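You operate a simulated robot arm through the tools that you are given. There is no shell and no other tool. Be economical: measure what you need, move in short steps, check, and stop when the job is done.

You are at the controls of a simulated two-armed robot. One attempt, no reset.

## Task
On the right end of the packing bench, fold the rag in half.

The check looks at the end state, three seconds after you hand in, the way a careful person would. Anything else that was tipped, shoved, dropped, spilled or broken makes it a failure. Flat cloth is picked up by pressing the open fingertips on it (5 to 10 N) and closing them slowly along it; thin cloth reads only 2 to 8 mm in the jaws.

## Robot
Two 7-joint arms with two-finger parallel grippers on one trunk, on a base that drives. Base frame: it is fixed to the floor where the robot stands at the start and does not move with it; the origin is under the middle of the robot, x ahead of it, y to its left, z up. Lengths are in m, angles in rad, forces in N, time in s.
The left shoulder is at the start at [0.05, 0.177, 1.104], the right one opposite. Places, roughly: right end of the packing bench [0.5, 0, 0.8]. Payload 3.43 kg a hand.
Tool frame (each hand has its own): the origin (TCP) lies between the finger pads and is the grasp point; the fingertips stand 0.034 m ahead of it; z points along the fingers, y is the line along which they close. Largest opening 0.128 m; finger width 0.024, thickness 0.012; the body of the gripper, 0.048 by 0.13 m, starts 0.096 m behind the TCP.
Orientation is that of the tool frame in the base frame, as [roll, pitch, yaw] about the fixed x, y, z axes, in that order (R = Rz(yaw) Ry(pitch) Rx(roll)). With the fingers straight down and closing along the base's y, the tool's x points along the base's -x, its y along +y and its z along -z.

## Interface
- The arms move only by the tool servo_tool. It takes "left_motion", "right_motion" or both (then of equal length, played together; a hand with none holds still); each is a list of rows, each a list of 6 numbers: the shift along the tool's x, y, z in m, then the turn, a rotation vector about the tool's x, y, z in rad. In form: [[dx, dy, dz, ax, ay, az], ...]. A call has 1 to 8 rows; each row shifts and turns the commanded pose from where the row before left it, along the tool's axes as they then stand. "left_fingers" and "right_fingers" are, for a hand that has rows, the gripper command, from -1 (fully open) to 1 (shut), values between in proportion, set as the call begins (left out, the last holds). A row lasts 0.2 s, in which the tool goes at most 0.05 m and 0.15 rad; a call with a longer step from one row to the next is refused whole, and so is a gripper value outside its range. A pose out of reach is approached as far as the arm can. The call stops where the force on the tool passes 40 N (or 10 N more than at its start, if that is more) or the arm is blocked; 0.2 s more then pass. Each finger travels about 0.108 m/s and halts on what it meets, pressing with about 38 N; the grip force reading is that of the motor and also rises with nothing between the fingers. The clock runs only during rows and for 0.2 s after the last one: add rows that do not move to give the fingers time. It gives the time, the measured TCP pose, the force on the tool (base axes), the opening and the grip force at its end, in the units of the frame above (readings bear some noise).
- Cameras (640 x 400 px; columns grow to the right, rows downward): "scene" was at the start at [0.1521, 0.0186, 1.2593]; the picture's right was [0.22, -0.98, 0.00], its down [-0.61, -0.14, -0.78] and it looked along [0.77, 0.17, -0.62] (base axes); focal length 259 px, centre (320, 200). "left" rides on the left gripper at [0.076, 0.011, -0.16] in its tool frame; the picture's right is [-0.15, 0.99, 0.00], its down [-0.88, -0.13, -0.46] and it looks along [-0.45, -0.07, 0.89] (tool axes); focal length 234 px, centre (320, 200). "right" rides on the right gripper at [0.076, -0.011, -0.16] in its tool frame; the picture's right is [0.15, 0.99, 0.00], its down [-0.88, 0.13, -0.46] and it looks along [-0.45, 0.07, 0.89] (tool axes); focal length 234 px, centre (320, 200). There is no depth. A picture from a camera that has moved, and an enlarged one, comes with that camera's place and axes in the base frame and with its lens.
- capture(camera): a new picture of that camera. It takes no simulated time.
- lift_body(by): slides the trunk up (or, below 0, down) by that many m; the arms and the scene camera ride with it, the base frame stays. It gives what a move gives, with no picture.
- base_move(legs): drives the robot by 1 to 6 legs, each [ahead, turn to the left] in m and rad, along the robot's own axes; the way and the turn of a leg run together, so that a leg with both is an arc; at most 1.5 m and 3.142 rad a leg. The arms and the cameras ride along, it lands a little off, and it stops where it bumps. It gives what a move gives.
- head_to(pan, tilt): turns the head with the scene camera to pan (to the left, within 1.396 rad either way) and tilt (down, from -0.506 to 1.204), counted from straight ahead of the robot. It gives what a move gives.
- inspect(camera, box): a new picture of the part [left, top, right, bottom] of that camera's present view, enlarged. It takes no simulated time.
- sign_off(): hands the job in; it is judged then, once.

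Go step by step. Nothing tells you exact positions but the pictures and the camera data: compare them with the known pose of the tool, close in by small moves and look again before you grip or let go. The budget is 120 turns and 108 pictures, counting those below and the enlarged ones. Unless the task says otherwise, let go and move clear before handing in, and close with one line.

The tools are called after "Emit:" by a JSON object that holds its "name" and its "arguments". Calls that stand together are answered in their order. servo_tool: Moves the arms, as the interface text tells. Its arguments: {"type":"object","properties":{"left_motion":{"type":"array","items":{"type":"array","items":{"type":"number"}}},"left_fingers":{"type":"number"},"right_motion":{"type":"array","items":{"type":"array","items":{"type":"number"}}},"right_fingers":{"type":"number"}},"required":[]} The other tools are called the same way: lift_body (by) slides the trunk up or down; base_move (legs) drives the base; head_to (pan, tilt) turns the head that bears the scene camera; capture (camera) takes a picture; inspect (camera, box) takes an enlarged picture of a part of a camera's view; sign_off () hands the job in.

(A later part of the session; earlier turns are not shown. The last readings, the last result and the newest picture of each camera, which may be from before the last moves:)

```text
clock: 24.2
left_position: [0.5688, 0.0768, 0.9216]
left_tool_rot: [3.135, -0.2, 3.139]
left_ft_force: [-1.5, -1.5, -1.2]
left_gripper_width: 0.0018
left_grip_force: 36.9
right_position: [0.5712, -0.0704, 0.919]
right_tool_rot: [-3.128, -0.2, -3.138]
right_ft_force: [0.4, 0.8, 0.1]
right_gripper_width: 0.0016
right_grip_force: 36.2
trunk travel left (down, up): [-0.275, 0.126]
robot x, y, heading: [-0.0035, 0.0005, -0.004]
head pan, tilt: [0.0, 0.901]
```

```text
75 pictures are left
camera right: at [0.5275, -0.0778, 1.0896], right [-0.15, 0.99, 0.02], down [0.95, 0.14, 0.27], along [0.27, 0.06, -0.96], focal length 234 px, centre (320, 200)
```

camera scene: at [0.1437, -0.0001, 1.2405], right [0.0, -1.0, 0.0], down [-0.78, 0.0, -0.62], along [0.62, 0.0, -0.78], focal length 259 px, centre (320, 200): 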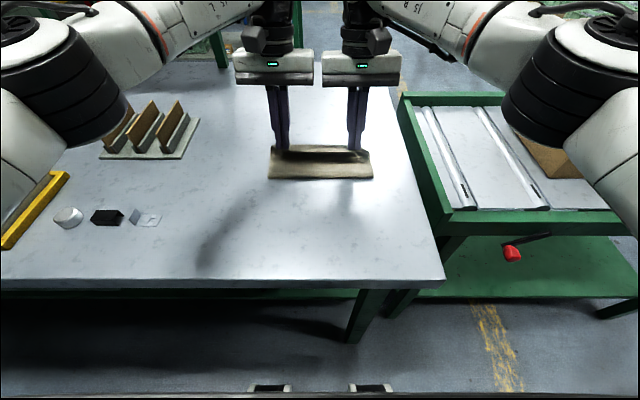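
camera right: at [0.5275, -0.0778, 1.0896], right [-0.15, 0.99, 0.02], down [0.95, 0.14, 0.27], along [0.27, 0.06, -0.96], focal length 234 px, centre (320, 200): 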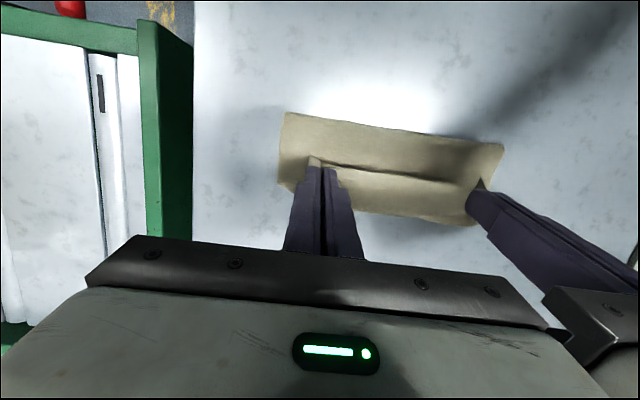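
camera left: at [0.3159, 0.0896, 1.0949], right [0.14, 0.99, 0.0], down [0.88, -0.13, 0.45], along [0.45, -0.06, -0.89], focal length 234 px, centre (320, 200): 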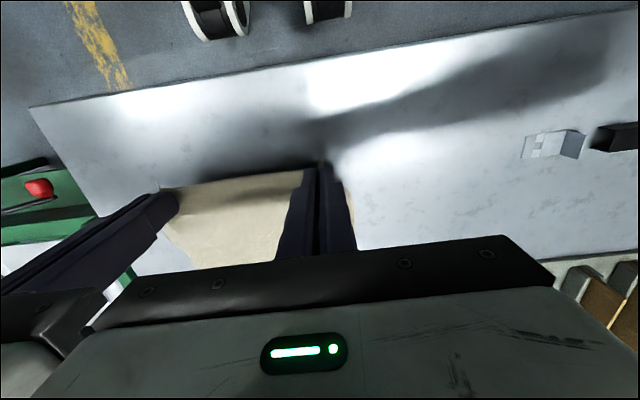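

The cloth slid slightly forward: the far edge is now at x≈0.59 and the fold line at about 0.51. The hands at x≈0.569 are right for lining up the edges, so I'll lower straight down.

Emit:
{"name": "servo_tool", "arguments": {"left_motion": [[-0.002, 0, 0.0098, 0, 0, 0], [-0.002, 0, 0.0098, 0, 0, 0], [-0.001, 0, 0.005, 0, 0, 0], [0, 0, 0, 0, 0, 0]], "right_motion": [[-0.002, 0, 0.0098, 0, 0, 0], [-0.002, 0, 0.0098, 0, 0, 0], [-0.0005, 0, 0.0025, 0, 0, 0], [0, 0, 0, 0, 0, 0]]}}

Emit:
{"name": "capture", "arguments": {"camera": "left"}}

Emit:
{"name": "capture", "arguments": {"camera": "right"}}

Emit:
{"name": "inspect", "arguments": {"camera": "scene", "box": [240, 100, 400, 200]}}

```text
clock: 25.2
left_position: [0.5696, 0.0749, 0.8967]
left_tool_rot: [3.136, -0.199, 3.139]
left_ft_force: [0.4, -1.2, -0.1]
left_gripper_width: 0.0021
left_grip_force: 36.8
right_position: [0.5694, -0.0697, 0.8955]
right_tool_rot: [-3.127, -0.197, -3.138]
right_ft_force: [-0.3, 3.1, -0.8]
right_gripper_width: 0.0016
right_grip_force: 36.2
trunk travel left (down, up): [-0.275, 0.126]
robot x, y, heading: [0.0015, 0.0018, -0.001]
head pan, tilt: [0.0, 0.901]
```

```text
74 pictures are left
camera left: at [0.5261, 0.0859, 1.0693], right [0.15, 0.99, -0.02], down [0.95, -0.13, 0.27], along [0.27, -0.06, -0.96], focal length 234 px, centre (320, 200)
```

left: 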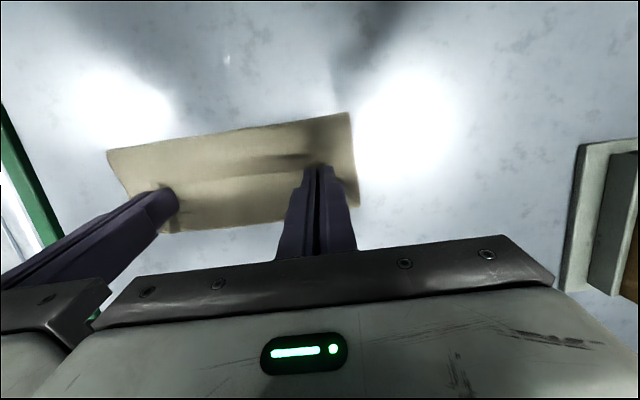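

```text
73 pictures are left
camera right: at [0.5258, -0.0783, 1.0669], right [-0.15, 0.99, 0.02], down [0.95, 0.14, 0.27], along [0.27, 0.06, -0.96], focal length 234 px, centre (320, 200)
```

right: 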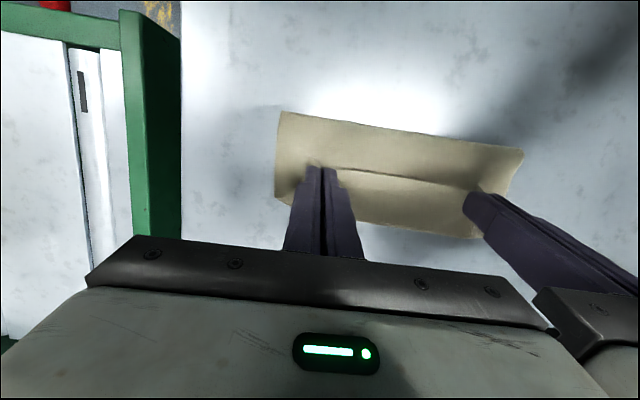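

```text
4.00 times, centred on (320, 150) of scene
camera zoom: at [0.1437, -0.0001, 1.2406], right [0.0, -1.0, 0.0], down [-0.78, 0.0, -0.62], along [0.62, 0.0, -0.78], focal length 1035 px, centre (320, 400)
```

zoom: 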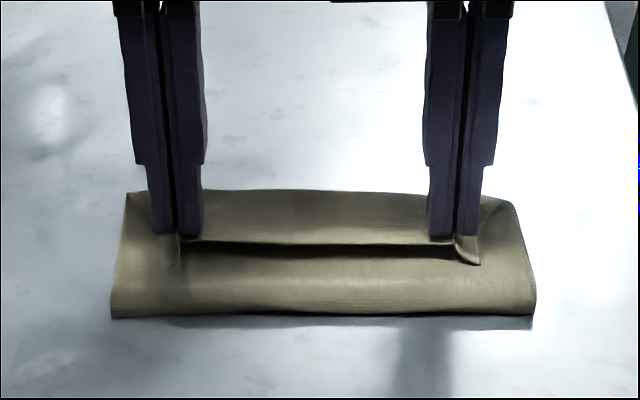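

As feared, the held strip is curled back toward the robot, by about 2 cm. I'll release gently and see how it settles.

Emit:
{"name": "servo_tool", "arguments": {"left_motion": [[0, 0, 0.002, 0, 0, 0], [0, 0, 0, 0, 0, 0], [0, 0, 0, 0, 0, 0]], "right_motion": [[0, 0, 0.002, 0, 0, 0], [0, 0, 0, 0, 0, 0], [0, 0, 0, 0, 0, 0]], "left_fingers": 0.7, "right_fingers": 0.7}}

Emit:
{"name": "inspect", "arguments": {"camera": "scene", "box": [240, 100, 400, 200]}}

Emit:
{"name": "servo_tool", "arguments": {"left_motion": [[-0.002, 0, -0.005, 0, 0, 0], [-0.003, 0, -0.015, 0, 0, 0], [0, 0, -0.02, 0, 0, 0], [0, 0, -0.03, 0, 0, 0]], "right_motion": [[-0.002, 0, -0.005, 0, 0, 0], [-0.003, 0, -0.015, 0, 0, 0], [0, 0, -0.02, 0, 0, 0], [0, 0, -0.03, 0, 0, 0]]}}

Emit:
{"name": "inspect", "arguments": {"camera": "scene", "box": [240, 100, 400, 200]}}

Emit:
{"name": "capture", "arguments": {"camera": "right"}}

```text
clock: 26.0
left_position: [0.5705, 0.0758, 0.8945]
left_tool_rot: [3.136, -0.202, -3.141]
left_ft_force: [0.6, 0.4, 0.1]
left_gripper_width: 0.0193
left_grip_force: 0.0
right_position: [0.5691, -0.0695, 0.8945]
right_tool_rot: [-3.127, -0.198, -3.138]
right_ft_force: [0.4, 0.0, 0.0]
right_gripper_width: 0.0191
right_grip_force: 0.1
trunk travel left (down, up): [-0.275, 0.126]
robot x, y, heading: [-0.0026, 0.004, -0.0]
head pan, tilt: [0.0, 0.901]
```

```text
4.00 times, centred on (320, 150) of scene
camera zoom: at [0.1437, -0.0001, 1.2405], right [0.0, -1.0, 0.0], down [-0.78, 0.0, -0.62], along [0.62, 0.0, -0.78], focal length 1035 px, centre (320, 400)
```

zoom: 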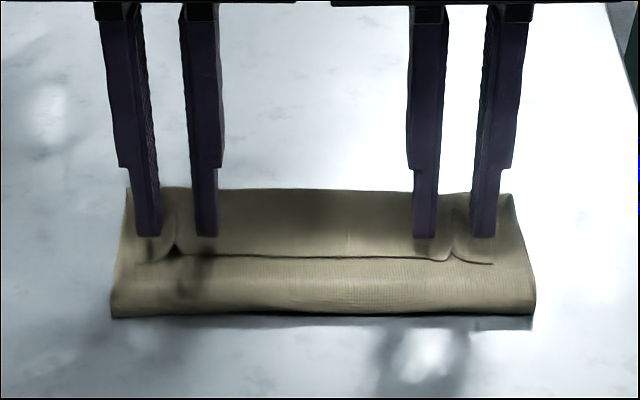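

```text
clock: 27.0
left_position: [0.5849, 0.0753, 0.9627]
left_tool_rot: [3.136, -0.2, 3.141]
left_ft_force: [0.2, -0.6, -0.3]
left_gripper_width: 0.0192
left_grip_force: 0.1
left hand out of reach, approached as far as the arm can: row 4
right_position: [0.583, -0.0721, 0.9618]
right_tool_rot: [-3.127, -0.195, -3.136]
right_ft_force: [0.7, -0.3, -1.0]
right_gripper_width: 0.019
right_grip_force: 0.2
right hand out of reach, approached as far as the arm can: row 4
trunk travel left (down, up): [-0.275, 0.126]
robot x, y, heading: [-0.0013, -0.0033, 0.003]
head pan, tilt: [0.0, 0.901]
```

```text
4.00 times, centred on (320, 150) of scene
camera zoom: at [0.143, -0.0007, 1.2407], right [0.0, -1.0, 0.0], down [-0.78, 0.0, -0.62], along [0.62, 0.0, -0.78], focal length 1035 px, centre (320, 400)
```

zoom: 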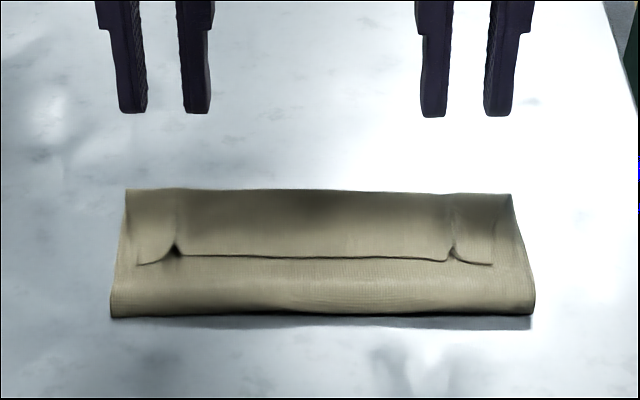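

```text
69 pictures are left
camera right: at [0.5389, -0.08, 1.1325], right [-0.15, 0.99, 0.02], down [0.95, 0.14, 0.27], along [0.27, 0.06, -0.96], focal length 234 px, centre (320, 200)
```

right: 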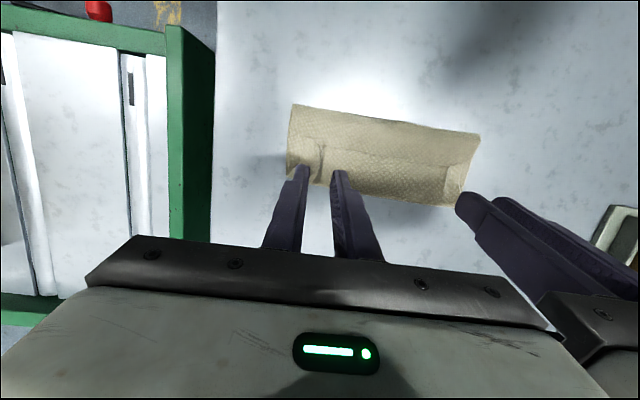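

The fold itself is in place, but the top layer's edge is flipped back as a flap about 3–4 cm wide, with small standing ridges at y≈+0.079 and -0.072. I'll re-pinch the flap by those ridges with the fingers tilted forward, so I can rotate it over toward the far edge. First I'll re-pose and look.

Emit:
{"name": "servo_tool", "arguments": {"left_motion": [[0.0392, 0, 0.008, 0.0056, -0.143, 0], [0, 0, 0, 0, -0.143, 0], [0, 0, 0, 0, -0.143, 0], [0, 0, 0, 0, -0.143, 0], [0, 0, 0, 0, -0.143, 0], [0, 0, 0, 0, -0.143, 0], [0, 0, 0, 0, -0.143, 0], [0.0165, 0, 0.016, 0, 0, 0]], "right_motion": [[0.0392, 0, 0.008, -0.0146, -0.143, 0], [0, 0, 0, 0, -0.143, 0], [0, 0, 0, 0, -0.143, 0], [0, 0, 0, 0, -0.143, 0], [0, 0, 0, 0, -0.143, 0], [0, 0, 0, 0, -0.143, 0], [0, 0, 0, 0, -0.143, 0], [0.0165, 0, 0.016, 0, 0, 0]], "left_fingers": 0.6, "right_fingers": 0.6}}

Emit:
{"name": "capture", "arguments": {"camera": "left"}}

Emit:
{"name": "capture", "arguments": {"camera": "right"}}

Emit:
{"name": "capture", "arguments": {"camera": "scene"}}

```text
clock: 28.8
left_position: [0.5446, 0.0764, 0.939]
left_tool_rot: [-3.14, 0.803, 3.142]
left_ft_force: [-0.3, -1.0, -0.4]
left_gripper_width: 0.0256
left_grip_force: 0.0
right_position: [0.5431, -0.0689, 0.939]
right_tool_rot: [3.138, 0.806, -3.14]
right_ft_force: [0.4, 0.3, 0.3]
right_gripper_width: 0.0259
right_grip_force: 0.1
trunk travel left (down, up): [-0.275, 0.126]
robot x, y, heading: [0.0, 0.0031, -0.003]
head pan, tilt: [0.0, 0.901]
```

```text
68 pictures are left
camera left: at [0.3766, 0.0878, 0.9967], right [0.1, 0.99, 0.1], down [0.28, -0.13, 0.95], along [0.95, -0.07, -0.29], focal length 234 px, centre (320, 200)
```

left: 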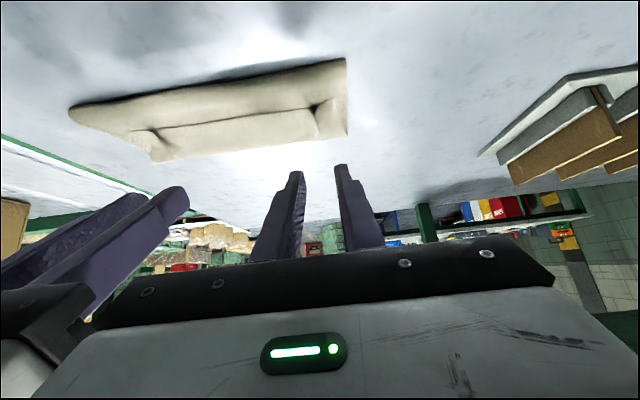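

```text
67 pictures are left
camera right: at [0.3748, -0.0809, 0.9945], right [-0.11, 0.99, -0.1], down [0.28, 0.13, 0.95], along [0.95, 0.07, -0.29], focal length 234 px, centre (320, 200)
```

right: 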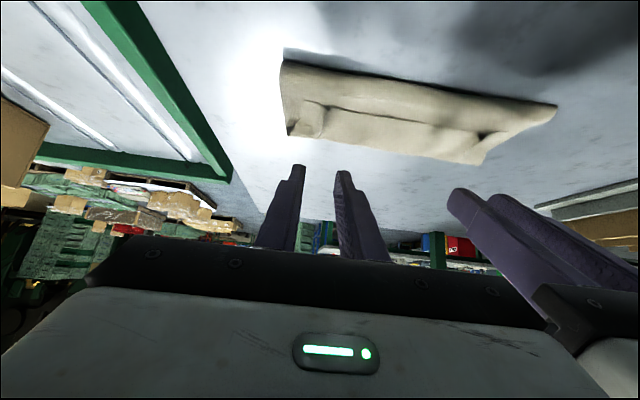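

```text
66 pictures are left
camera scene: at [0.1439, -0.0001, 1.2405], right [0.0, -1.0, 0.0], down [-0.78, 0.0, -0.62], along [0.62, 0.0, -0.78], focal length 259 px, centre (320, 200)
```

scene: 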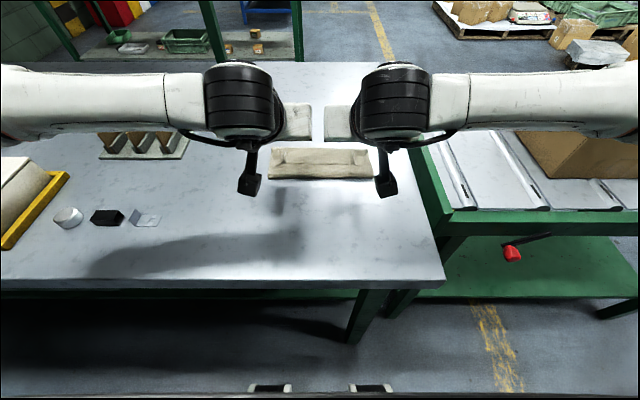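

The ridges are at about (0.548, +0.082) and (0.547, -0.075). I'll line up over them and descend close.

Emit:
{"name": "servo_tool", "arguments": {"left_motion": [[0.0124, 0.0016, 0.0087, 0, 0, 0], [0.0124, 0.0016, 0.0087, 0, 0, 0], [0.0124, 0.0016, 0.0087, 0, 0, 0], [0, 0, 0, 0, 0, 0]], "right_motion": [[0.0124, -0.002, 0.0087, 0, 0, 0], [0.0124, -0.002, 0.0087, 0, 0, 0], [0.0124, -0.002, 0.0087, 0, 0, 0], [0, 0, 0, 0, 0, 0]]}}

Emit:
{"name": "capture", "arguments": {"camera": "left"}}

Emit:
{"name": "capture", "arguments": {"camera": "right"}}

Emit:
{"name": "inspect", "arguments": {"camera": "scene", "box": [240, 100, 400, 200]}}

```text
clock: 29.8
left_position: [0.5387, 0.079, 0.8941]
left_tool_rot: [-3.141, 0.801, -3.141]
left_ft_force: [0.2, 0.7, -0.2]
left_gripper_width: 0.0259
left_grip_force: 0.1
right_position: [0.5361, -0.0746, 0.8949]
right_tool_rot: [3.141, 0.804, -3.138]
right_ft_force: [-0.6, -0.6, -0.8]
right_gripper_width: 0.0257
right_grip_force: 0.0
trunk travel left (down, up): [-0.275, 0.126]
robot x, y, heading: [-0.0011, -0.0005, -0.005]
head pan, tilt: [0.0, 0.901]
```

```text
65 pictures are left
camera left: at [0.3703, 0.0909, 0.952], right [0.1, 0.99, 0.1], down [0.29, -0.13, 0.95], along [0.95, -0.07, -0.3], focal length 234 px, centre (320, 200)
```

left: 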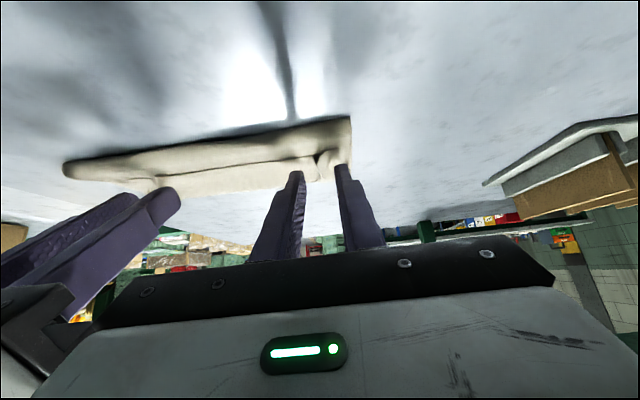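

```text
64 pictures are left
camera right: at [0.3681, -0.0863, 0.9493], right [-0.11, 0.99, -0.1], down [0.28, 0.13, 0.95], along [0.95, 0.07, -0.29], focal length 234 px, centre (320, 200)
```

right: 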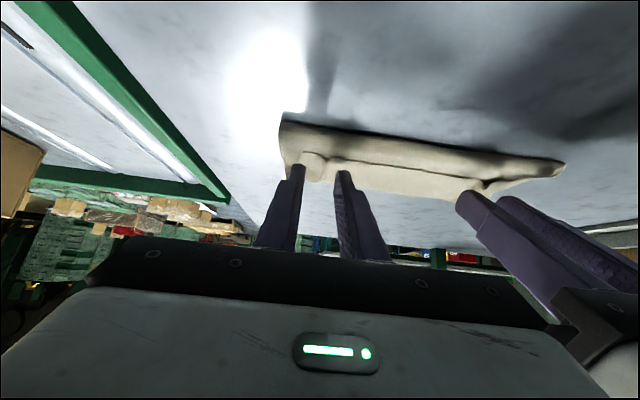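

```text
4.00 times, centred on (320, 150) of scene
camera zoom: at [0.1437, -0.0001, 1.2406], right [0.0, -1.0, 0.0], down [-0.78, 0.0, -0.62], along [0.62, 0.0, -0.78], focal length 1035 px, centre (320, 400)
```

zoom: 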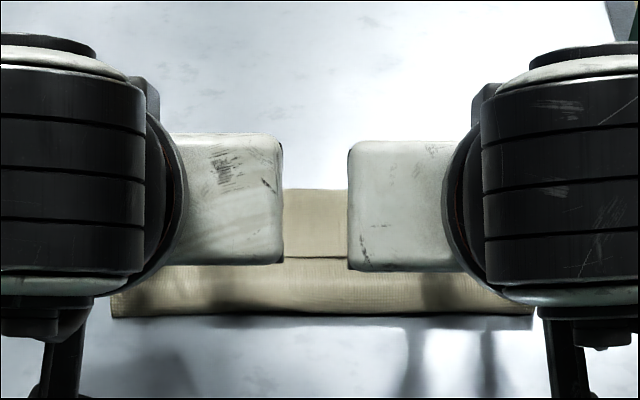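

Emit:
{"name": "inspect", "arguments": {"camera": "left", "box": [260, 100, 388, 180]}}

Emit:
{"name": "inspect", "arguments": {"camera": "right", "box": [260, 110, 388, 190]}}

```text
5.00 times, centred on (324, 140) of left
camera zoom: at [0.3703, 0.0909, 0.952], right [0.1, 0.99, 0.1], down [0.29, -0.13, 0.95], along [0.95, -0.07, -0.3], focal length 1171 px, centre (300, 500)
```

zoom: 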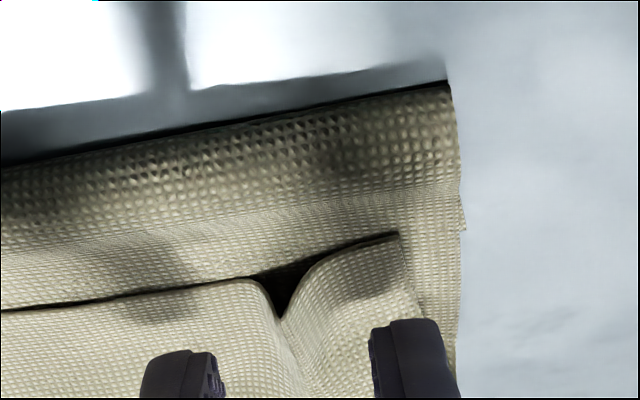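

```text
5.00 times, centred on (324, 150) of right
camera zoom: at [0.3681, -0.0863, 0.9493], right [-0.11, 0.99, -0.1], down [0.28, 0.13, 0.95], along [0.95, 0.07, -0.29], focal length 1171 px, centre (300, 450)
```

zoom: 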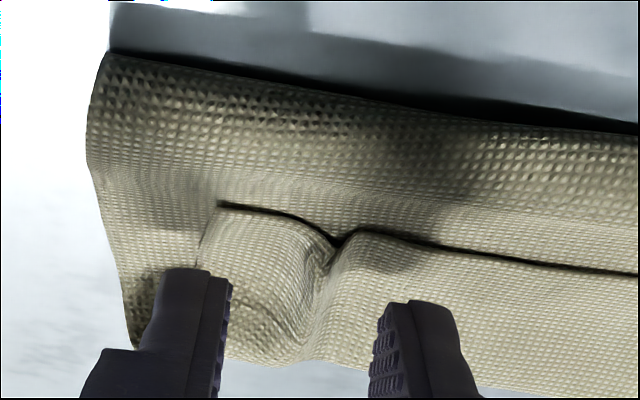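

Both ridges lie between the fingers. I'll lower gently until there's contact.

Emit:
{"name": "servo_tool", "arguments": {"left_motion": [[0.00144, 0.001, 0.00139, 0, 0, 0], [0.00072, 0, 0.0007, 0, 0, 0], [0, 0, 0, 0, 0, 0], [0, 0, 0, 0, 0, 0]], "right_motion": [[0.00144, 0.001, 0.00139, 0, 0, 0], [0.00072, 0, 0.0007, 0, 0, 0], [0, 0, 0, 0, 0, 0], [0, 0, 0, 0, 0, 0]]}}

```text
clock: 30.8
left_position: [0.5383, 0.081, 0.8906]
left_tool_rot: [3.142, 0.802, 3.139]
left_ft_force: [0.3, -0.2, -0.2]
left_gripper_width: 0.0257
left_grip_force: 0.0
right_position: [0.536, -0.0736, 0.8907]
right_tool_rot: [3.14, 0.804, -3.137]
right_ft_force: [0.2, 0.2, 0.3]
right_gripper_width: 0.0254
right_grip_force: 0.1
trunk travel left (down, up): [-0.275, 0.126]
robot x, y, heading: [-0.0002, -0.0002, 0.002]
head pan, tilt: [0.0, 0.901]
```

Emit:
{"name": "servo_tool", "arguments": {"left_motion": [[0.00072, 0, 0.0007, 0, 0, 0], [0.00072, 0, 0.0007, 0, 0, 0], [0, 0, 0, 0, 0, 0], [0, 0, 0, 0, 0, 0]], "right_motion": [[0.00072, 0, 0.0007, 0, 0, 0], [0.00072, 0, 0.0007, 0, 0, 0], [0, 0, 0, 0, 0, 0], [0, 0, 0, 0, 0, 0]]}}

Emit:
{"name": "inspect", "arguments": {"camera": "left", "box": [260, 110, 388, 190]}}

Emit:
{"name": "inspect", "arguments": {"camera": "right", "box": [260, 110, 388, 190]}}

```text
clock: 31.8
left_position: [0.5385, 0.0817, 0.8887]
left_tool_rot: [3.141, 0.8, 3.139]
left_ft_force: [0.1, -0.7, -0.5]
left_gripper_width: 0.0259
left_grip_force: 0.1
right_position: [0.5358, -0.0746, 0.8874]
right_tool_rot: [3.139, 0.802, -3.138]
right_ft_force: [-1.0, 0.3, -0.2]
right_gripper_width: 0.0259
right_grip_force: 0.1
trunk travel left (down, up): [-0.275, 0.126]
robot x, y, heading: [-0.0017, 0.0022, -0.002]
head pan, tilt: [0.0, 0.901]
```

```text
5.00 times, centred on (324, 150) of left
camera zoom: at [0.3699, 0.0931, 0.9469], right [0.1, 0.99, 0.1], down [0.29, -0.13, 0.95], along [0.95, -0.07, -0.3], focal length 1171 px, centre (300, 450)
```

zoom: 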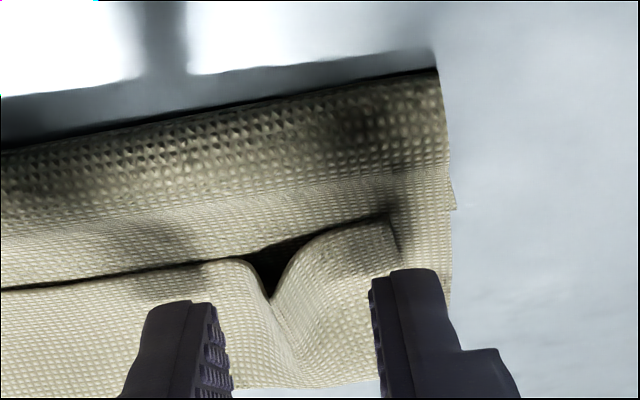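

```text
5.00 times, centred on (324, 150) of right
camera zoom: at [0.3686, -0.0853, 0.9443], right [-0.11, 0.99, -0.1], down [0.28, 0.13, 0.95], along [0.95, 0.07, -0.29], focal length 1171 px, centre (300, 450)
```

zoom: 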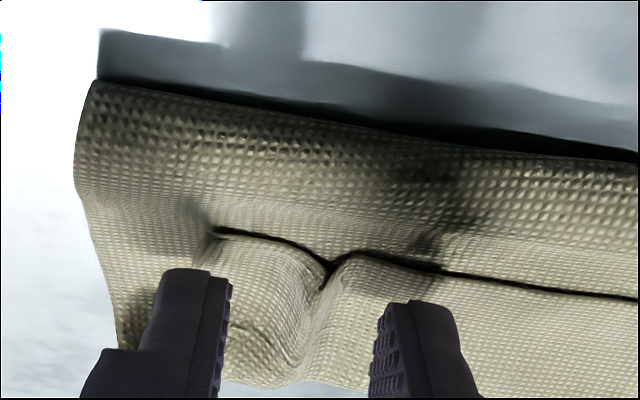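

Emit:
{"name": "servo_tool", "arguments": {"left_motion": [[0.00072, -0.003, 0.0007, 0, 0, 0], [0.00036, 0, 0.00035, 0, 0, 0], [0, 0, 0, 0, 0, 0], [0, 0, 0, 0, 0, 0]], "right_motion": [[0.00072, 0.003, 0.0007, 0, 0, 0], [0.00036, 0, 0.00035, 0, 0, 0], [0, 0, 0, 0, 0, 0], [0, 0, 0, 0, 0, 0]]}}

```text
clock: 32.8
left_position: [0.5369, 0.0794, 0.8876]
left_tool_rot: [-3.141, 0.801, 3.139]
left_ft_force: [-0.2, 0.3, 0.4]
left_gripper_width: 0.0256
left_grip_force: 0.1
right_position: [0.5373, -0.0713, 0.8874]
right_tool_rot: [3.14, 0.803, -3.139]
right_ft_force: [-0.2, -0.1, -0.6]
right_gripper_width: 0.026
right_grip_force: 0.0
trunk travel left (down, up): [-0.275, 0.126]
robot x, y, heading: [0.0036, 0.0026, 0.001]
head pan, tilt: [0.0, 0.901]
```

Emit:
{"name": "servo_tool", "arguments": {"left_motion": [[0.00072, 0, 0.0007, 0, 0, 0], [0.00036, 0, 0.00035, 0, 0, 0], [0, 0, 0, 0, 0, 0], [0, 0, 0, 0, 0, 0]], "right_motion": [[0.00072, 0, 0.0007, 0, 0, 0], [0.00036, 0, 0.00035, 0, 0, 0], [0, 0, 0, 0, 0, 0], [0, 0, 0, 0, 0, 0]]}}

```text
clock: 33.8
left_position: [0.5369, 0.0789, 0.8862]
left_tool_rot: [3.14, 0.8, 3.139]
left_ft_force: [0.3, -0.5, -0.1]
left_gripper_width: 0.0257
left_grip_force: 0.1
right_position: [0.5362, -0.0715, 0.8844]
right_tool_rot: [3.139, 0.801, -3.138]
right_ft_force: [0.6, 0.2, 0.5]
right_gripper_width: 0.0259
right_grip_force: 0.0
trunk travel left (down, up): [-0.275, 0.126]
robot x, y, heading: [0.0016, -0.0021, -0.001]
head pan, tilt: [0.0, 0.901]
```

Emit:
{"name": "servo_tool", "arguments": {"left_motion": [[0.00072, 0, 0.0007, 0, 0, 0], [0.00036, 0, 0.00035, 0, 0, 0], [0, 0, 0, 0, 0, 0], [0, 0, 0, 0, 0, 0]], "right_motion": [[0.00072, 0, 0.0007, 0, 0, 0], [0.00036, 0, 0.00035, 0, 0, 0], [0, 0, 0, 0, 0, 0], [0, 0, 0, 0, 0, 0]]}}

Emit:
{"name": "inspect", "arguments": {"camera": "left", "box": [260, 110, 388, 190]}}

Emit:
{"name": "inspect", "arguments": {"camera": "right", "box": [260, 110, 388, 190]}}

```text
clock: 34.8
left_position: [0.5371, 0.0781, 0.8855]
left_tool_rot: [3.14, 0.802, 3.139]
left_ft_force: [0.4, -0.3, -0.2]
left_gripper_width: 0.0256
left_grip_force: 0.0
right_position: [0.5369, -0.0712, 0.8845]
right_tool_rot: [3.14, 0.803, -3.138]
right_ft_force: [0.0, 0.3, 2.5]
right_gripper_width: 0.0257
right_grip_force: 0.1
trunk travel left (down, up): [-0.275, 0.126]
robot x, y, heading: [-0.0013, -0.0027, 0.003]
head pan, tilt: [0.0, 0.901]
```

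```text
5.00 times, centred on (324, 150) of left
camera zoom: at [0.3685, 0.0901, 0.9427], right [0.1, 0.99, 0.1], down [0.29, -0.13, 0.95], along [0.95, -0.07, -0.3], focal length 1171 px, centre (300, 450)
```

zoom: 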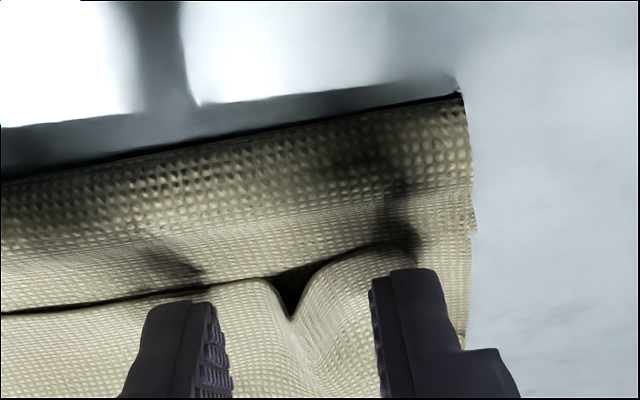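

```text
5.00 times, centred on (324, 150) of right
camera zoom: at [0.3688, -0.083, 0.9398], right [-0.11, 0.99, -0.1], down [0.28, 0.13, 0.95], along [0.95, 0.07, -0.29], focal length 1171 px, centre (300, 450)
```

zoom: 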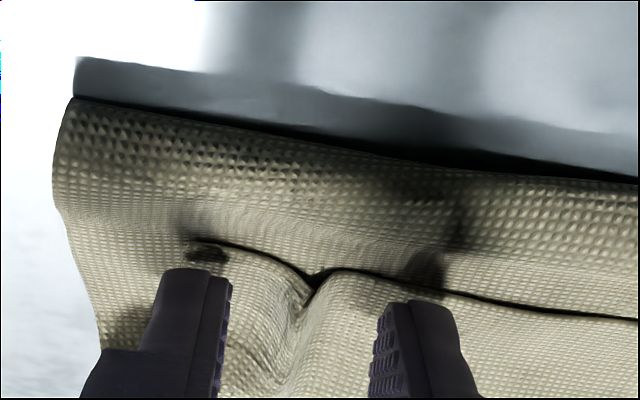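

Emit:
{"name": "servo_tool", "arguments": {"left_motion": [[0.00072, 0, 0.0007, 0, 0, 0], [0.0003, 0, 0.0003, 0, 0, 0], [0, 0, 0, 0, 0, 0], [0, 0, 0, 0, 0, 0]], "right_motion": [[0.00036, 0, 0.00035, 0, 0, 0], [0, 0, 0, 0, 0, 0], [0, 0, 0, 0, 0, 0], [0, 0, 0, 0, 0, 0]]}}

```text
clock: 35.8
left_position: [0.5366, 0.0785, 0.884]
left_tool_rot: [-3.141, 0.804, -3.141]
left_ft_force: [-0.3, 1.1, 2.2]
left_gripper_width: 0.0258
left_grip_force: 0.1
right_position: [0.5365, -0.0722, 0.8839]
right_tool_rot: [3.14, 0.805, -3.138]
right_ft_force: [0.8, 0.9, 5.7]
right_gripper_width: 0.0255
right_grip_force: 0.0
trunk travel left (down, up): [-0.275, 0.126]
robot x, y, heading: [0.0004, 0.0018, -0.003]
head pan, tilt: [0.0, 0.901]
```

Both hands are in light contact. I'll close slowly around the ridges.

Emit:
{"name": "servo_tool", "arguments": {"left_motion": [[0.0003, 0, 0.0003, 0, 0, 0], [0, 0, 0, 0, 0, 0]], "right_motion": [[0, 0, 0, 0, 0, 0], [0, 0, 0, 0, 0, 0]], "left_fingers": 0.68, "right_fingers": 0.68}}

Emit:
{"name": "servo_tool", "arguments": {"left_motion": [[0, 0, 0, 0, 0, 0], [0, 0, 0, 0, 0, 0]], "right_motion": [[0, 0, 0, 0, 0, 0], [0, 0, 0, 0, 0, 0]], "left_fingers": 0.76, "right_fingers": 0.76}}

Emit:
{"name": "servo_tool", "arguments": {"left_motion": [[0, 0, 0, 0, 0, 0], [0, 0, 0, 0, 0, 0]], "right_motion": [[0, 0, 0, 0, 0, 0], [0, 0, 0, 0, 0, 0]], "left_fingers": 0.84, "right_fingers": 0.84}}

Emit:
{"name": "inspect", "arguments": {"camera": "left", "box": [260, 110, 388, 190]}}

Emit:
{"name": "inspect", "arguments": {"camera": "right", "box": [260, 110, 388, 190]}}

```text
clock: 36.4
left_position: [0.5375, 0.0774, 0.8838]
left_tool_rot: [-3.141, 0.803, -3.141]
left_ft_force: [-0.8, -0.4, 5.5]
left_gripper_width: 0.0205
left_grip_force: 0.1
right_position: [0.5355, -0.0723, 0.8834]
right_tool_rot: [3.141, 0.805, -3.139]
right_ft_force: [0.6, 0.3, 5.9]
right_gripper_width: 0.0201
right_grip_force: 0.0
trunk travel left (down, up): [-0.275, 0.126]
robot x, y, heading: [0.0026, 0.0019, 0.003]
head pan, tilt: [0.0, 0.901]
```

```text
clock: 37.0
left_position: [0.5364, 0.0784, 0.8833]
left_tool_rot: [3.141, 0.801, 3.141]
left_ft_force: [0.4, -0.7, 5.3]
left_gripper_width: 0.0151
left_grip_force: 0.1
right_position: [0.5366, -0.073, 0.8841]
right_tool_rot: [3.14, 0.806, -3.138]
right_ft_force: [-0.7, -0.1, 7.0]
right_gripper_width: 0.0147
right_grip_force: 0.2
trunk travel left (down, up): [-0.275, 0.126]
robot x, y, heading: [-0.0017, -0.0009, 0.003]
head pan, tilt: [0.0, 0.901]
```

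```text
clock: 37.6
left_position: [0.5365, 0.0777, 0.8842]
left_tool_rot: [3.14, 0.803, 3.14]
left_ft_force: [0.0, -0.4, 6.3]
left_gripper_width: 0.0098
left_grip_force: 0.1
right_position: [0.5367, -0.0727, 0.8837]
right_tool_rot: [3.139, 0.805, -3.138]
right_ft_force: [-0.1, 0.3, 6.7]
right_gripper_width: 0.0099
right_grip_force: 0.1
trunk travel left (down, up): [-0.275, 0.126]
robot x, y, heading: [-0.0001, 0.0019, -0.0]
head pan, tilt: [0.0, 0.901]
```

```text
5.00 times, centred on (324, 150) of left
camera zoom: at [0.3681, 0.0897, 0.9414], right [0.1, 0.99, 0.1], down [0.28, -0.13, 0.95], along [0.95, -0.07, -0.29], focal length 1171 px, centre (300, 450)
```

zoom: 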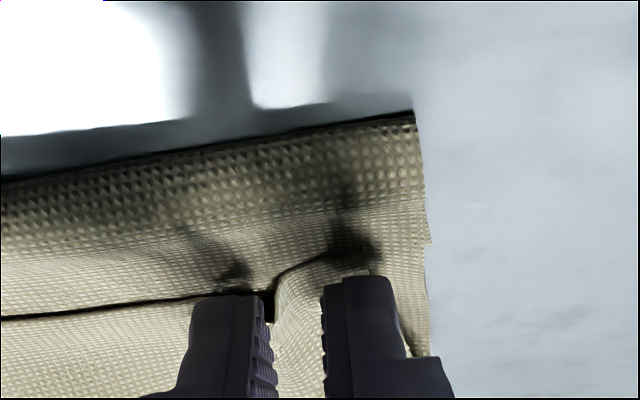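

```text
5.00 times, centred on (324, 150) of right
camera zoom: at [0.3679, -0.0833, 0.9396], right [-0.11, 0.99, -0.1], down [0.28, 0.13, 0.95], along [0.95, 0.07, -0.29], focal length 1171 px, centre (300, 450)
```

zoom: 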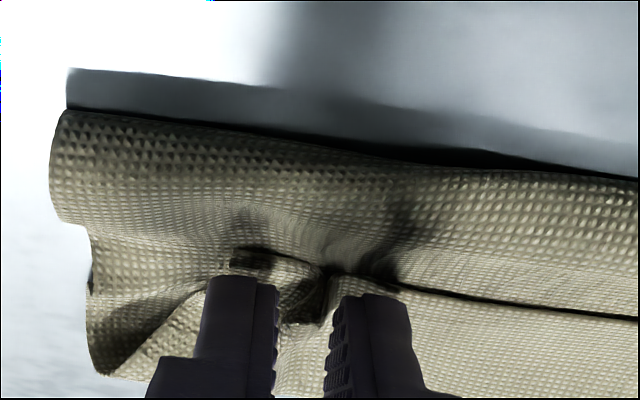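

Emit:
{"name": "servo_tool", "arguments": {"left_motion": [[0, 0, 0, 0, 0, 0], [0, 0, 0, 0, 0, 0]], "right_motion": [[0, 0, 0, 0, 0, 0], [0, 0, 0, 0, 0, 0]], "left_fingers": 0.92, "right_fingers": 0.92}}

Emit:
{"name": "servo_tool", "arguments": {"left_motion": [[0, 0, 0, 0, 0, 0], [0, 0, 0, 0, 0, 0], [0, 0, 0, 0, 0, 0]], "right_motion": [[0, 0, 0, 0, 0, 0], [0, 0, 0, 0, 0, 0], [0, 0, 0, 0, 0, 0]], "left_fingers": 1, "right_fingers": 1}}

Emit:
{"name": "inspect", "arguments": {"camera": "left", "box": [260, 110, 388, 190]}}

Emit:
{"name": "inspect", "arguments": {"camera": "right", "box": [260, 110, 388, 190]}}

```text
clock: 38.2
left_position: [0.5372, 0.0782, 0.8835]
left_tool_rot: [3.141, 0.803, 3.141]
left_ft_force: [0.2, -0.2, 6.7]
left_gripper_width: 0.0046
left_grip_force: 0.1
right_position: [0.5344, -0.0716, 0.8839]
right_tool_rot: [3.138, 0.803, -3.137]
right_ft_force: [0.1, 0.5, 6.2]
right_gripper_width: 0.0044
right_grip_force: 0.0
trunk travel left (down, up): [-0.275, 0.126]
robot x, y, heading: [0.002, 0.0009, -0.004]
head pan, tilt: [0.0, 0.901]
```

```text
clock: 39.0
left_position: [0.5366, 0.0778, 0.8829]
left_tool_rot: [3.14, 0.802, 3.141]
left_ft_force: [-0.4, 1.0, 8.7]
left_gripper_width: 0.0
left_grip_force: 32.8
right_position: [0.5347, -0.072, 0.8841]
right_tool_rot: [3.139, 0.802, -3.138]
right_ft_force: [0.3, 0.5, 5.3]
right_gripper_width: 0.0019
right_grip_force: 36.6
trunk travel left (down, up): [-0.275, 0.126]
robot x, y, heading: [0.0029, 0.0007, 0.001]
head pan, tilt: [0.0, 0.901]
```

```text
5.00 times, centred on (324, 150) of left
camera zoom: at [0.3681, 0.09, 0.9414], right [0.1, 0.99, 0.1], down [0.28, -0.13, 0.95], along [0.95, -0.07, -0.29], focal length 1171 px, centre (300, 450)
```

zoom: 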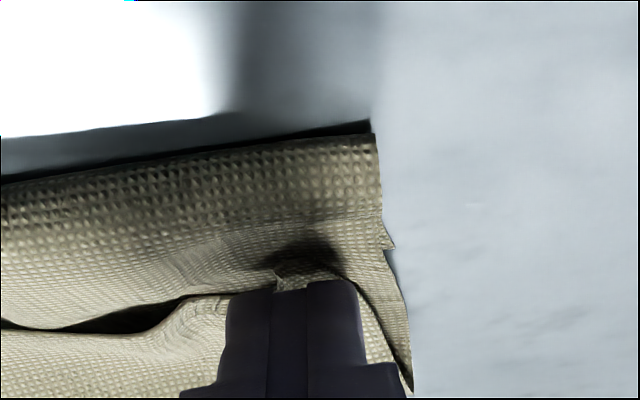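

```text
5.00 times, centred on (324, 150) of right
camera zoom: at [0.3678, -0.0831, 0.9396], right [-0.11, 0.99, -0.1], down [0.28, 0.13, 0.95], along [0.95, 0.07, -0.29], focal length 1171 px, centre (300, 450)
```

zoom: 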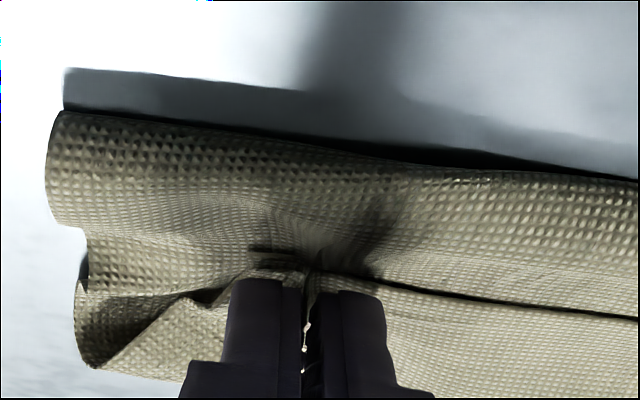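

Right seems to hold the cloth and left closed on nothing. I'll lift both by 2 cm and look at what the right has.

Emit:
{"name": "servo_tool", "arguments": {"left_motion": [[-0.0072, 0, -0.007, 0, 0, 0], [-0.0144, 0, -0.0139, 0, 0, 0], [0, 0, 0, 0, 0, 0]], "right_motion": [[-0.0036, 0, -0.0035, 0, 0, 0], [-0.0108, 0, -0.0104, 0, 0, 0], [0, 0, 0, 0, 0, 0]]}}

Emit:
{"name": "capture", "arguments": {"camera": "right"}}

Emit:
{"name": "capture", "arguments": {"camera": "left"}}

Emit:
{"name": "inspect", "arguments": {"camera": "scene", "box": [240, 100, 400, 200]}}

```text
clock: 39.8
left_position: [0.5365, 0.078, 0.9117]
left_tool_rot: [-3.142, 0.8, 3.141]
left_ft_force: [-0.6, 0.4, 0.0]
left_gripper_width: 0.0
left_grip_force: 33.4
right_position: [0.5361, -0.0719, 0.9022]
right_tool_rot: [-3.141, 0.801, -3.137]
right_ft_force: [-0.2, 0.2, -1.1]
right_gripper_width: 0.0015
right_grip_force: 37.4
trunk travel left (down, up): [-0.275, 0.126]
robot x, y, heading: [-0.0015, -0.0018, -0.0]
head pan, tilt: [0.0, 0.901]
```

```text
52 pictures are left
camera right: at [0.3687, -0.0834, 0.9585], right [-0.11, 0.99, -0.1], down [0.28, 0.13, 0.95], along [0.95, 0.07, -0.3], focal length 234 px, centre (320, 200)
```

right: 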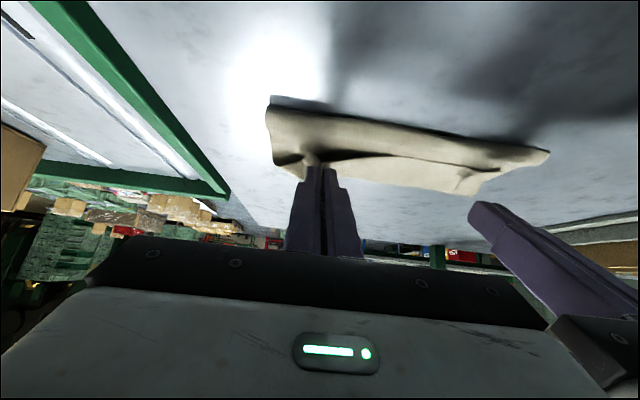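

```text
51 pictures are left
camera left: at [0.3692, 0.0898, 0.9708], right [0.1, 0.99, 0.11], down [0.29, -0.13, 0.95], along [0.95, -0.07, -0.3], focal length 234 px, centre (320, 200)
```

left: 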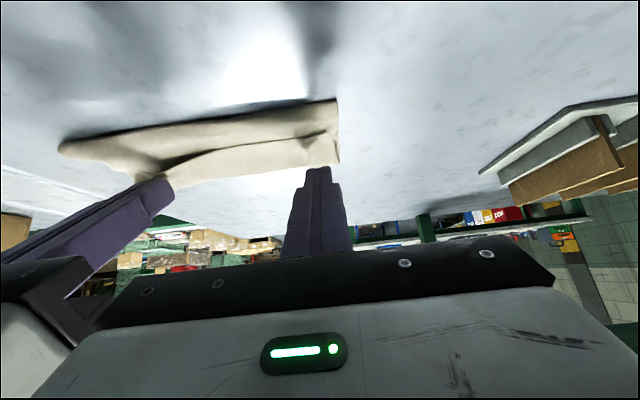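

```text
4.00 times, centred on (320, 150) of scene
camera zoom: at [0.1437, -0.0001, 1.2405], right [0.0, -1.0, 0.0], down [-0.78, 0.0, -0.62], along [0.62, 0.0, -0.78], focal length 1035 px, centre (320, 400)
```

zoom: 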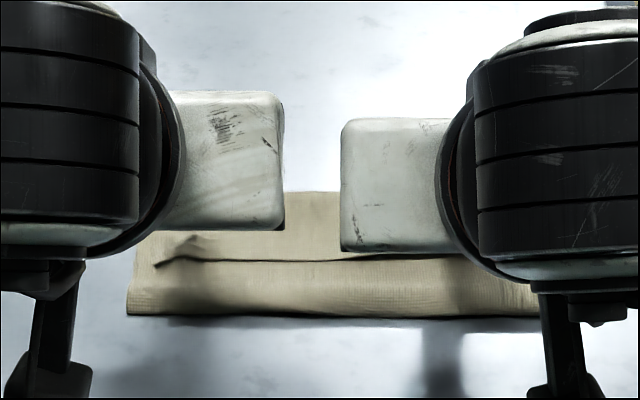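

Emit:
{"name": "inspect", "arguments": {"camera": "right", "box": [240, 80, 400, 180]}}

Emit:
{"name": "inspect", "arguments": {"camera": "left", "box": [40, 80, 360, 280]}}

```text
4.00 times, centred on (320, 130) of right
camera zoom: at [0.3687, -0.0834, 0.9585], right [-0.11, 0.99, -0.1], down [0.28, 0.13, 0.95], along [0.95, 0.07, -0.3], focal length 937 px, centre (320, 480)
```

zoom: 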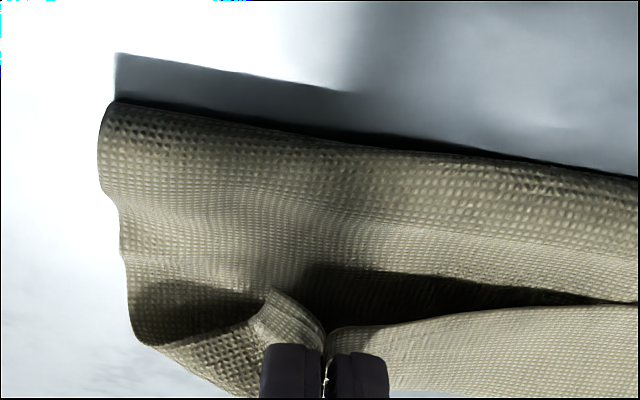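

```text
2.00 times, centred on (200, 180) of left
camera zoom: at [0.3692, 0.0898, 0.9708], right [0.1, 0.99, 0.11], down [0.29, -0.13, 0.95], along [0.95, -0.07, -0.3], focal length 468 px, centre (560, 240)
```

zoom: 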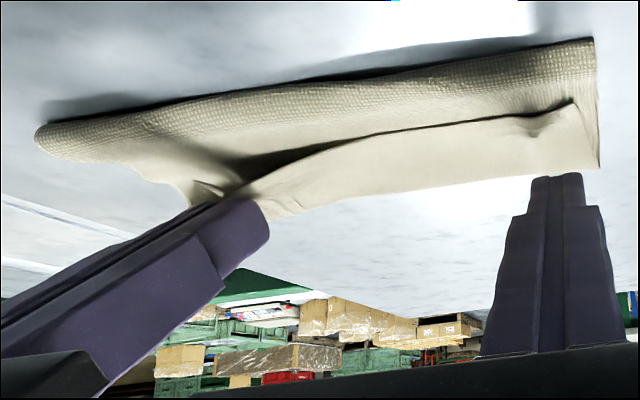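

The right hand holds just the flap's edge, as wanted. I'll rotate it over and carry it toward the far edge, with left holding still.

Emit:
{"name": "servo_tool", "arguments": {"right_motion": [[-0.0086, 0, -0.0084, 0, 0.15, 0], [-0.0137, 0, -0.0048, 0, 0.15, 0], [-0.0134, 0, 0.0004, 0, 0.15, 0], [-0.0122, 0, 0.0045, 0, 0.15, 0], [-0.0121, 0, 0.0055, 0, 0.15, 0], [-0.0127, 0, 0.0066, 0, 0.15, 0], [0, 0, 0, 0, 0, 0]]}}

Emit:
{"name": "capture", "arguments": {"camera": "right"}}

Emit:
{"name": "inspect", "arguments": {"camera": "scene", "box": [240, 100, 400, 200]}}

Emit:
{"name": "inspect", "arguments": {"camera": "left", "box": [40, 80, 360, 280]}}

```text
clock: 41.4
left_position: [0.5389, 0.0779, 0.9125]
left_tool_rot: [-3.141, 0.801, 3.141]
left_ft_force: [-1.0, 0.3, -0.1]
left_gripper_width: 0.0
left_grip_force: 33.1
right_position: [0.5929, -0.0724, 0.9243]
right_tool_rot: [3.141, -0.099, -3.137]
right_ft_force: [-0.4, 0.0, -1.1]
right_gripper_width: 0.0017
right_grip_force: 36.6
trunk travel left (down, up): [-0.275, 0.126]
robot x, y, heading: [-0.005, -0.0, 0.001]
head pan, tilt: [0.0, 0.901]
```

```text
47 pictures are left
camera right: at [0.5336, -0.0827, 1.0896], right [-0.15, 0.99, 0.02], down [0.92, 0.14, 0.37], along [0.36, 0.07, -0.93], focal length 234 px, centre (320, 200)
```

right: 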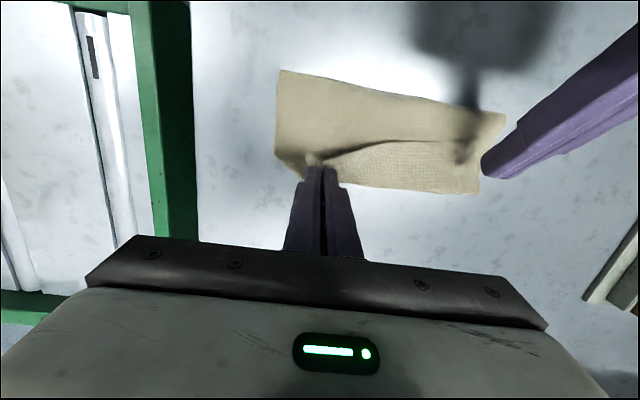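

```text
4.00 times, centred on (320, 150) of scene
camera zoom: at [0.1437, -0.0003, 1.2406], right [0.0, -1.0, 0.0], down [-0.78, 0.0, -0.62], along [0.62, 0.0, -0.78], focal length 1035 px, centre (320, 400)
```

zoom: 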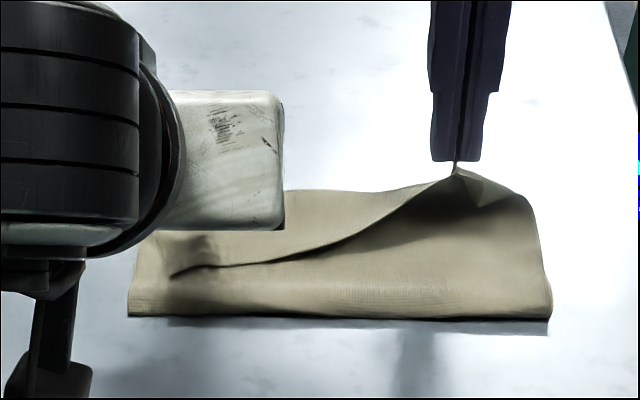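

```text
2.00 times, centred on (200, 180) of left
camera zoom: at [0.3693, 0.0896, 0.9709], right [0.1, 0.99, 0.1], down [0.29, -0.13, 0.95], along [0.95, -0.07, -0.3], focal length 468 px, centre (560, 240)
```

zoom: 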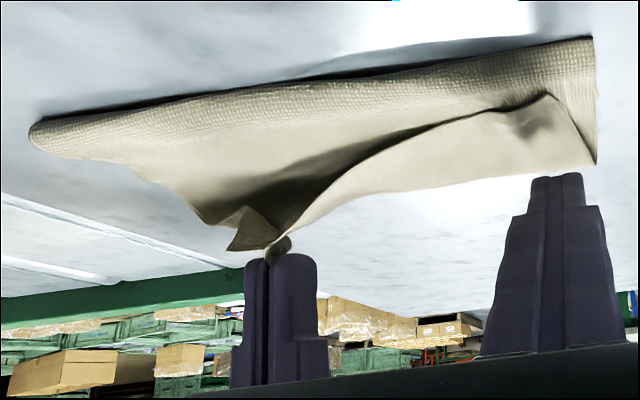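

Right now holds the flap with only a tiny tip pinch. Now the left corner: I'll look closely at it before pinching.

Emit:
{"name": "inspect", "arguments": {"camera": "left", "box": [256, 80, 384, 160]}}

Emit:
{"name": "inspect", "arguments": {"camera": "right", "box": [400, 80, 560, 180]}}

```text
5.00 times, centred on (320, 120) of left
camera zoom: at [0.3693, 0.0896, 0.9709], right [0.1, 0.99, 0.1], down [0.29, -0.13, 0.95], along [0.95, -0.07, -0.3], focal length 1171 px, centre (320, 600)
```

zoom: 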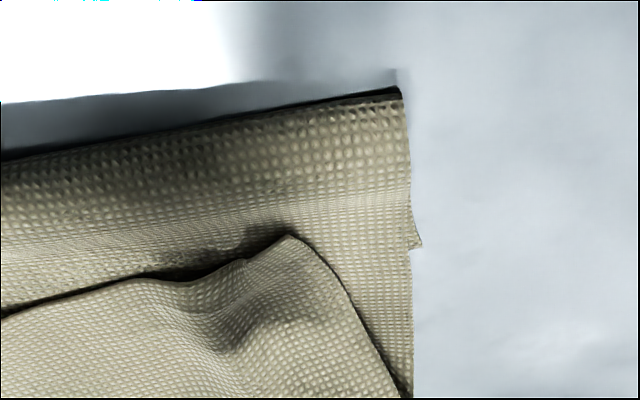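

```text
4.00 times, centred on (480, 130) of right
camera zoom: at [0.5336, -0.0827, 1.0896], right [-0.15, 0.99, 0.02], down [0.92, 0.14, 0.37], along [0.36, 0.07, -0.93], focal length 937 px, centre (-320, 480)
```

zoom: 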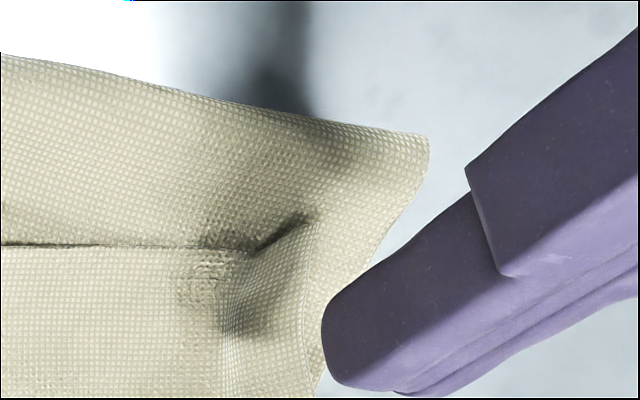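

The left flap corner is at about (0.534, 0.079) with a ridge near (0.555, 0.065). I'll set the left fingers at y≈0.065, straddling that ridge, and come down.

Emit:
{"name": "servo_tool", "arguments": {"left_motion": [[0.0036, -0.013, -0.0037, 0, 0, 0], [0.0085, 0, 0.0084, 0, 0, 0], [0.0086, 0, 0.0084, 0, 0, 0], [0, 0, 0, 0, 0, 0]], "left_fingers": 0.68}}

Emit:
{"name": "inspect", "arguments": {"camera": "left", "box": [256, 110, 384, 190]}}

```text
clock: 42.4
left_position: [0.5317, 0.0647, 0.888]
left_tool_rot: [3.141, 0.801, 3.142]
left_ft_force: [0.2, -1.0, 0.1]
left_gripper_width: 0.0205
left_grip_force: 0.0
right_position: [0.5953, -0.0716, 0.925]
right_tool_rot: [3.14, -0.098, -3.137]
right_ft_force: [-0.2, -0.3, 0.1]
right_gripper_width: 0.0016
right_grip_force: 36.0
trunk travel left (down, up): [-0.275, 0.126]
robot x, y, heading: [0.0038, -0.0008, 0.005]
head pan, tilt: [0.0, 0.901]
```

```text
5.00 times, centred on (320, 150) of left
camera zoom: at [0.3644, 0.0767, 0.9465], right [0.1, 0.99, 0.1], down [0.29, -0.13, 0.95], along [0.95, -0.07, -0.3], focal length 1171 px, centre (320, 450)
```

zoom: 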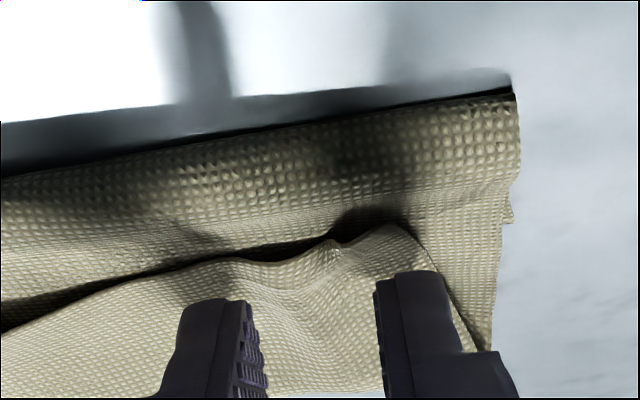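

Both fingers are over the flap. I'll press down to about 8 N, a touch nearer the edge.

Emit:
{"name": "servo_tool", "arguments": {"left_motion": [[0.0035, 0, -0.0007, 0, 0, 0], [0.00144, 0, 0.00139, 0, 0, 0], [0.00036, 0, 0.00035, 0, 0, 0], [0, 0, 0, 0, 0, 0], [0, 0, 0, 0, 0, 0]]}}

```text
clock: 43.6
left_position: [0.529, 0.0643, 0.8843]
left_tool_rot: [-3.141, 0.8, 3.14]
left_ft_force: [-0.1, -0.4, 0.8]
left_gripper_width: 0.0203
left_grip_force: 0.1
right_position: [0.5928, -0.0715, 0.9248]
right_tool_rot: [3.14, -0.098, -3.139]
right_ft_force: [-0.4, -0.1, -0.2]
right_gripper_width: 0.0016
right_grip_force: 36.4
trunk travel left (down, up): [-0.275, 0.126]
robot x, y, heading: [0.0001, -0.0005, -0.007]
head pan, tilt: [0.0, 0.901]
```

Emit:
{"name": "servo_tool", "arguments": {"left_motion": [[0.00072, 0, 0.0007, 0, 0, 0], [0.00036, 0, 0.00035, 0, 0, 0], [0, 0, 0, 0, 0, 0], [0, 0, 0, 0, 0, 0]]}}

```text
clock: 44.6
left_position: [0.529, 0.0651, 0.8839]
left_tool_rot: [-3.141, 0.805, 3.141]
left_ft_force: [0.5, 1.2, 9.4]
left_gripper_width: 0.0206
left_grip_force: 0.1
right_position: [0.5942, -0.0724, 0.9245]
right_tool_rot: [3.14, -0.095, -3.137]
right_ft_force: [-0.4, -1.0, 0.6]
right_gripper_width: 0.0017
right_grip_force: 36.7
trunk travel left (down, up): [-0.275, 0.126]
robot x, y, heading: [0.0012, -0.0005, 0.001]
head pan, tilt: [0.0, 0.901]
```

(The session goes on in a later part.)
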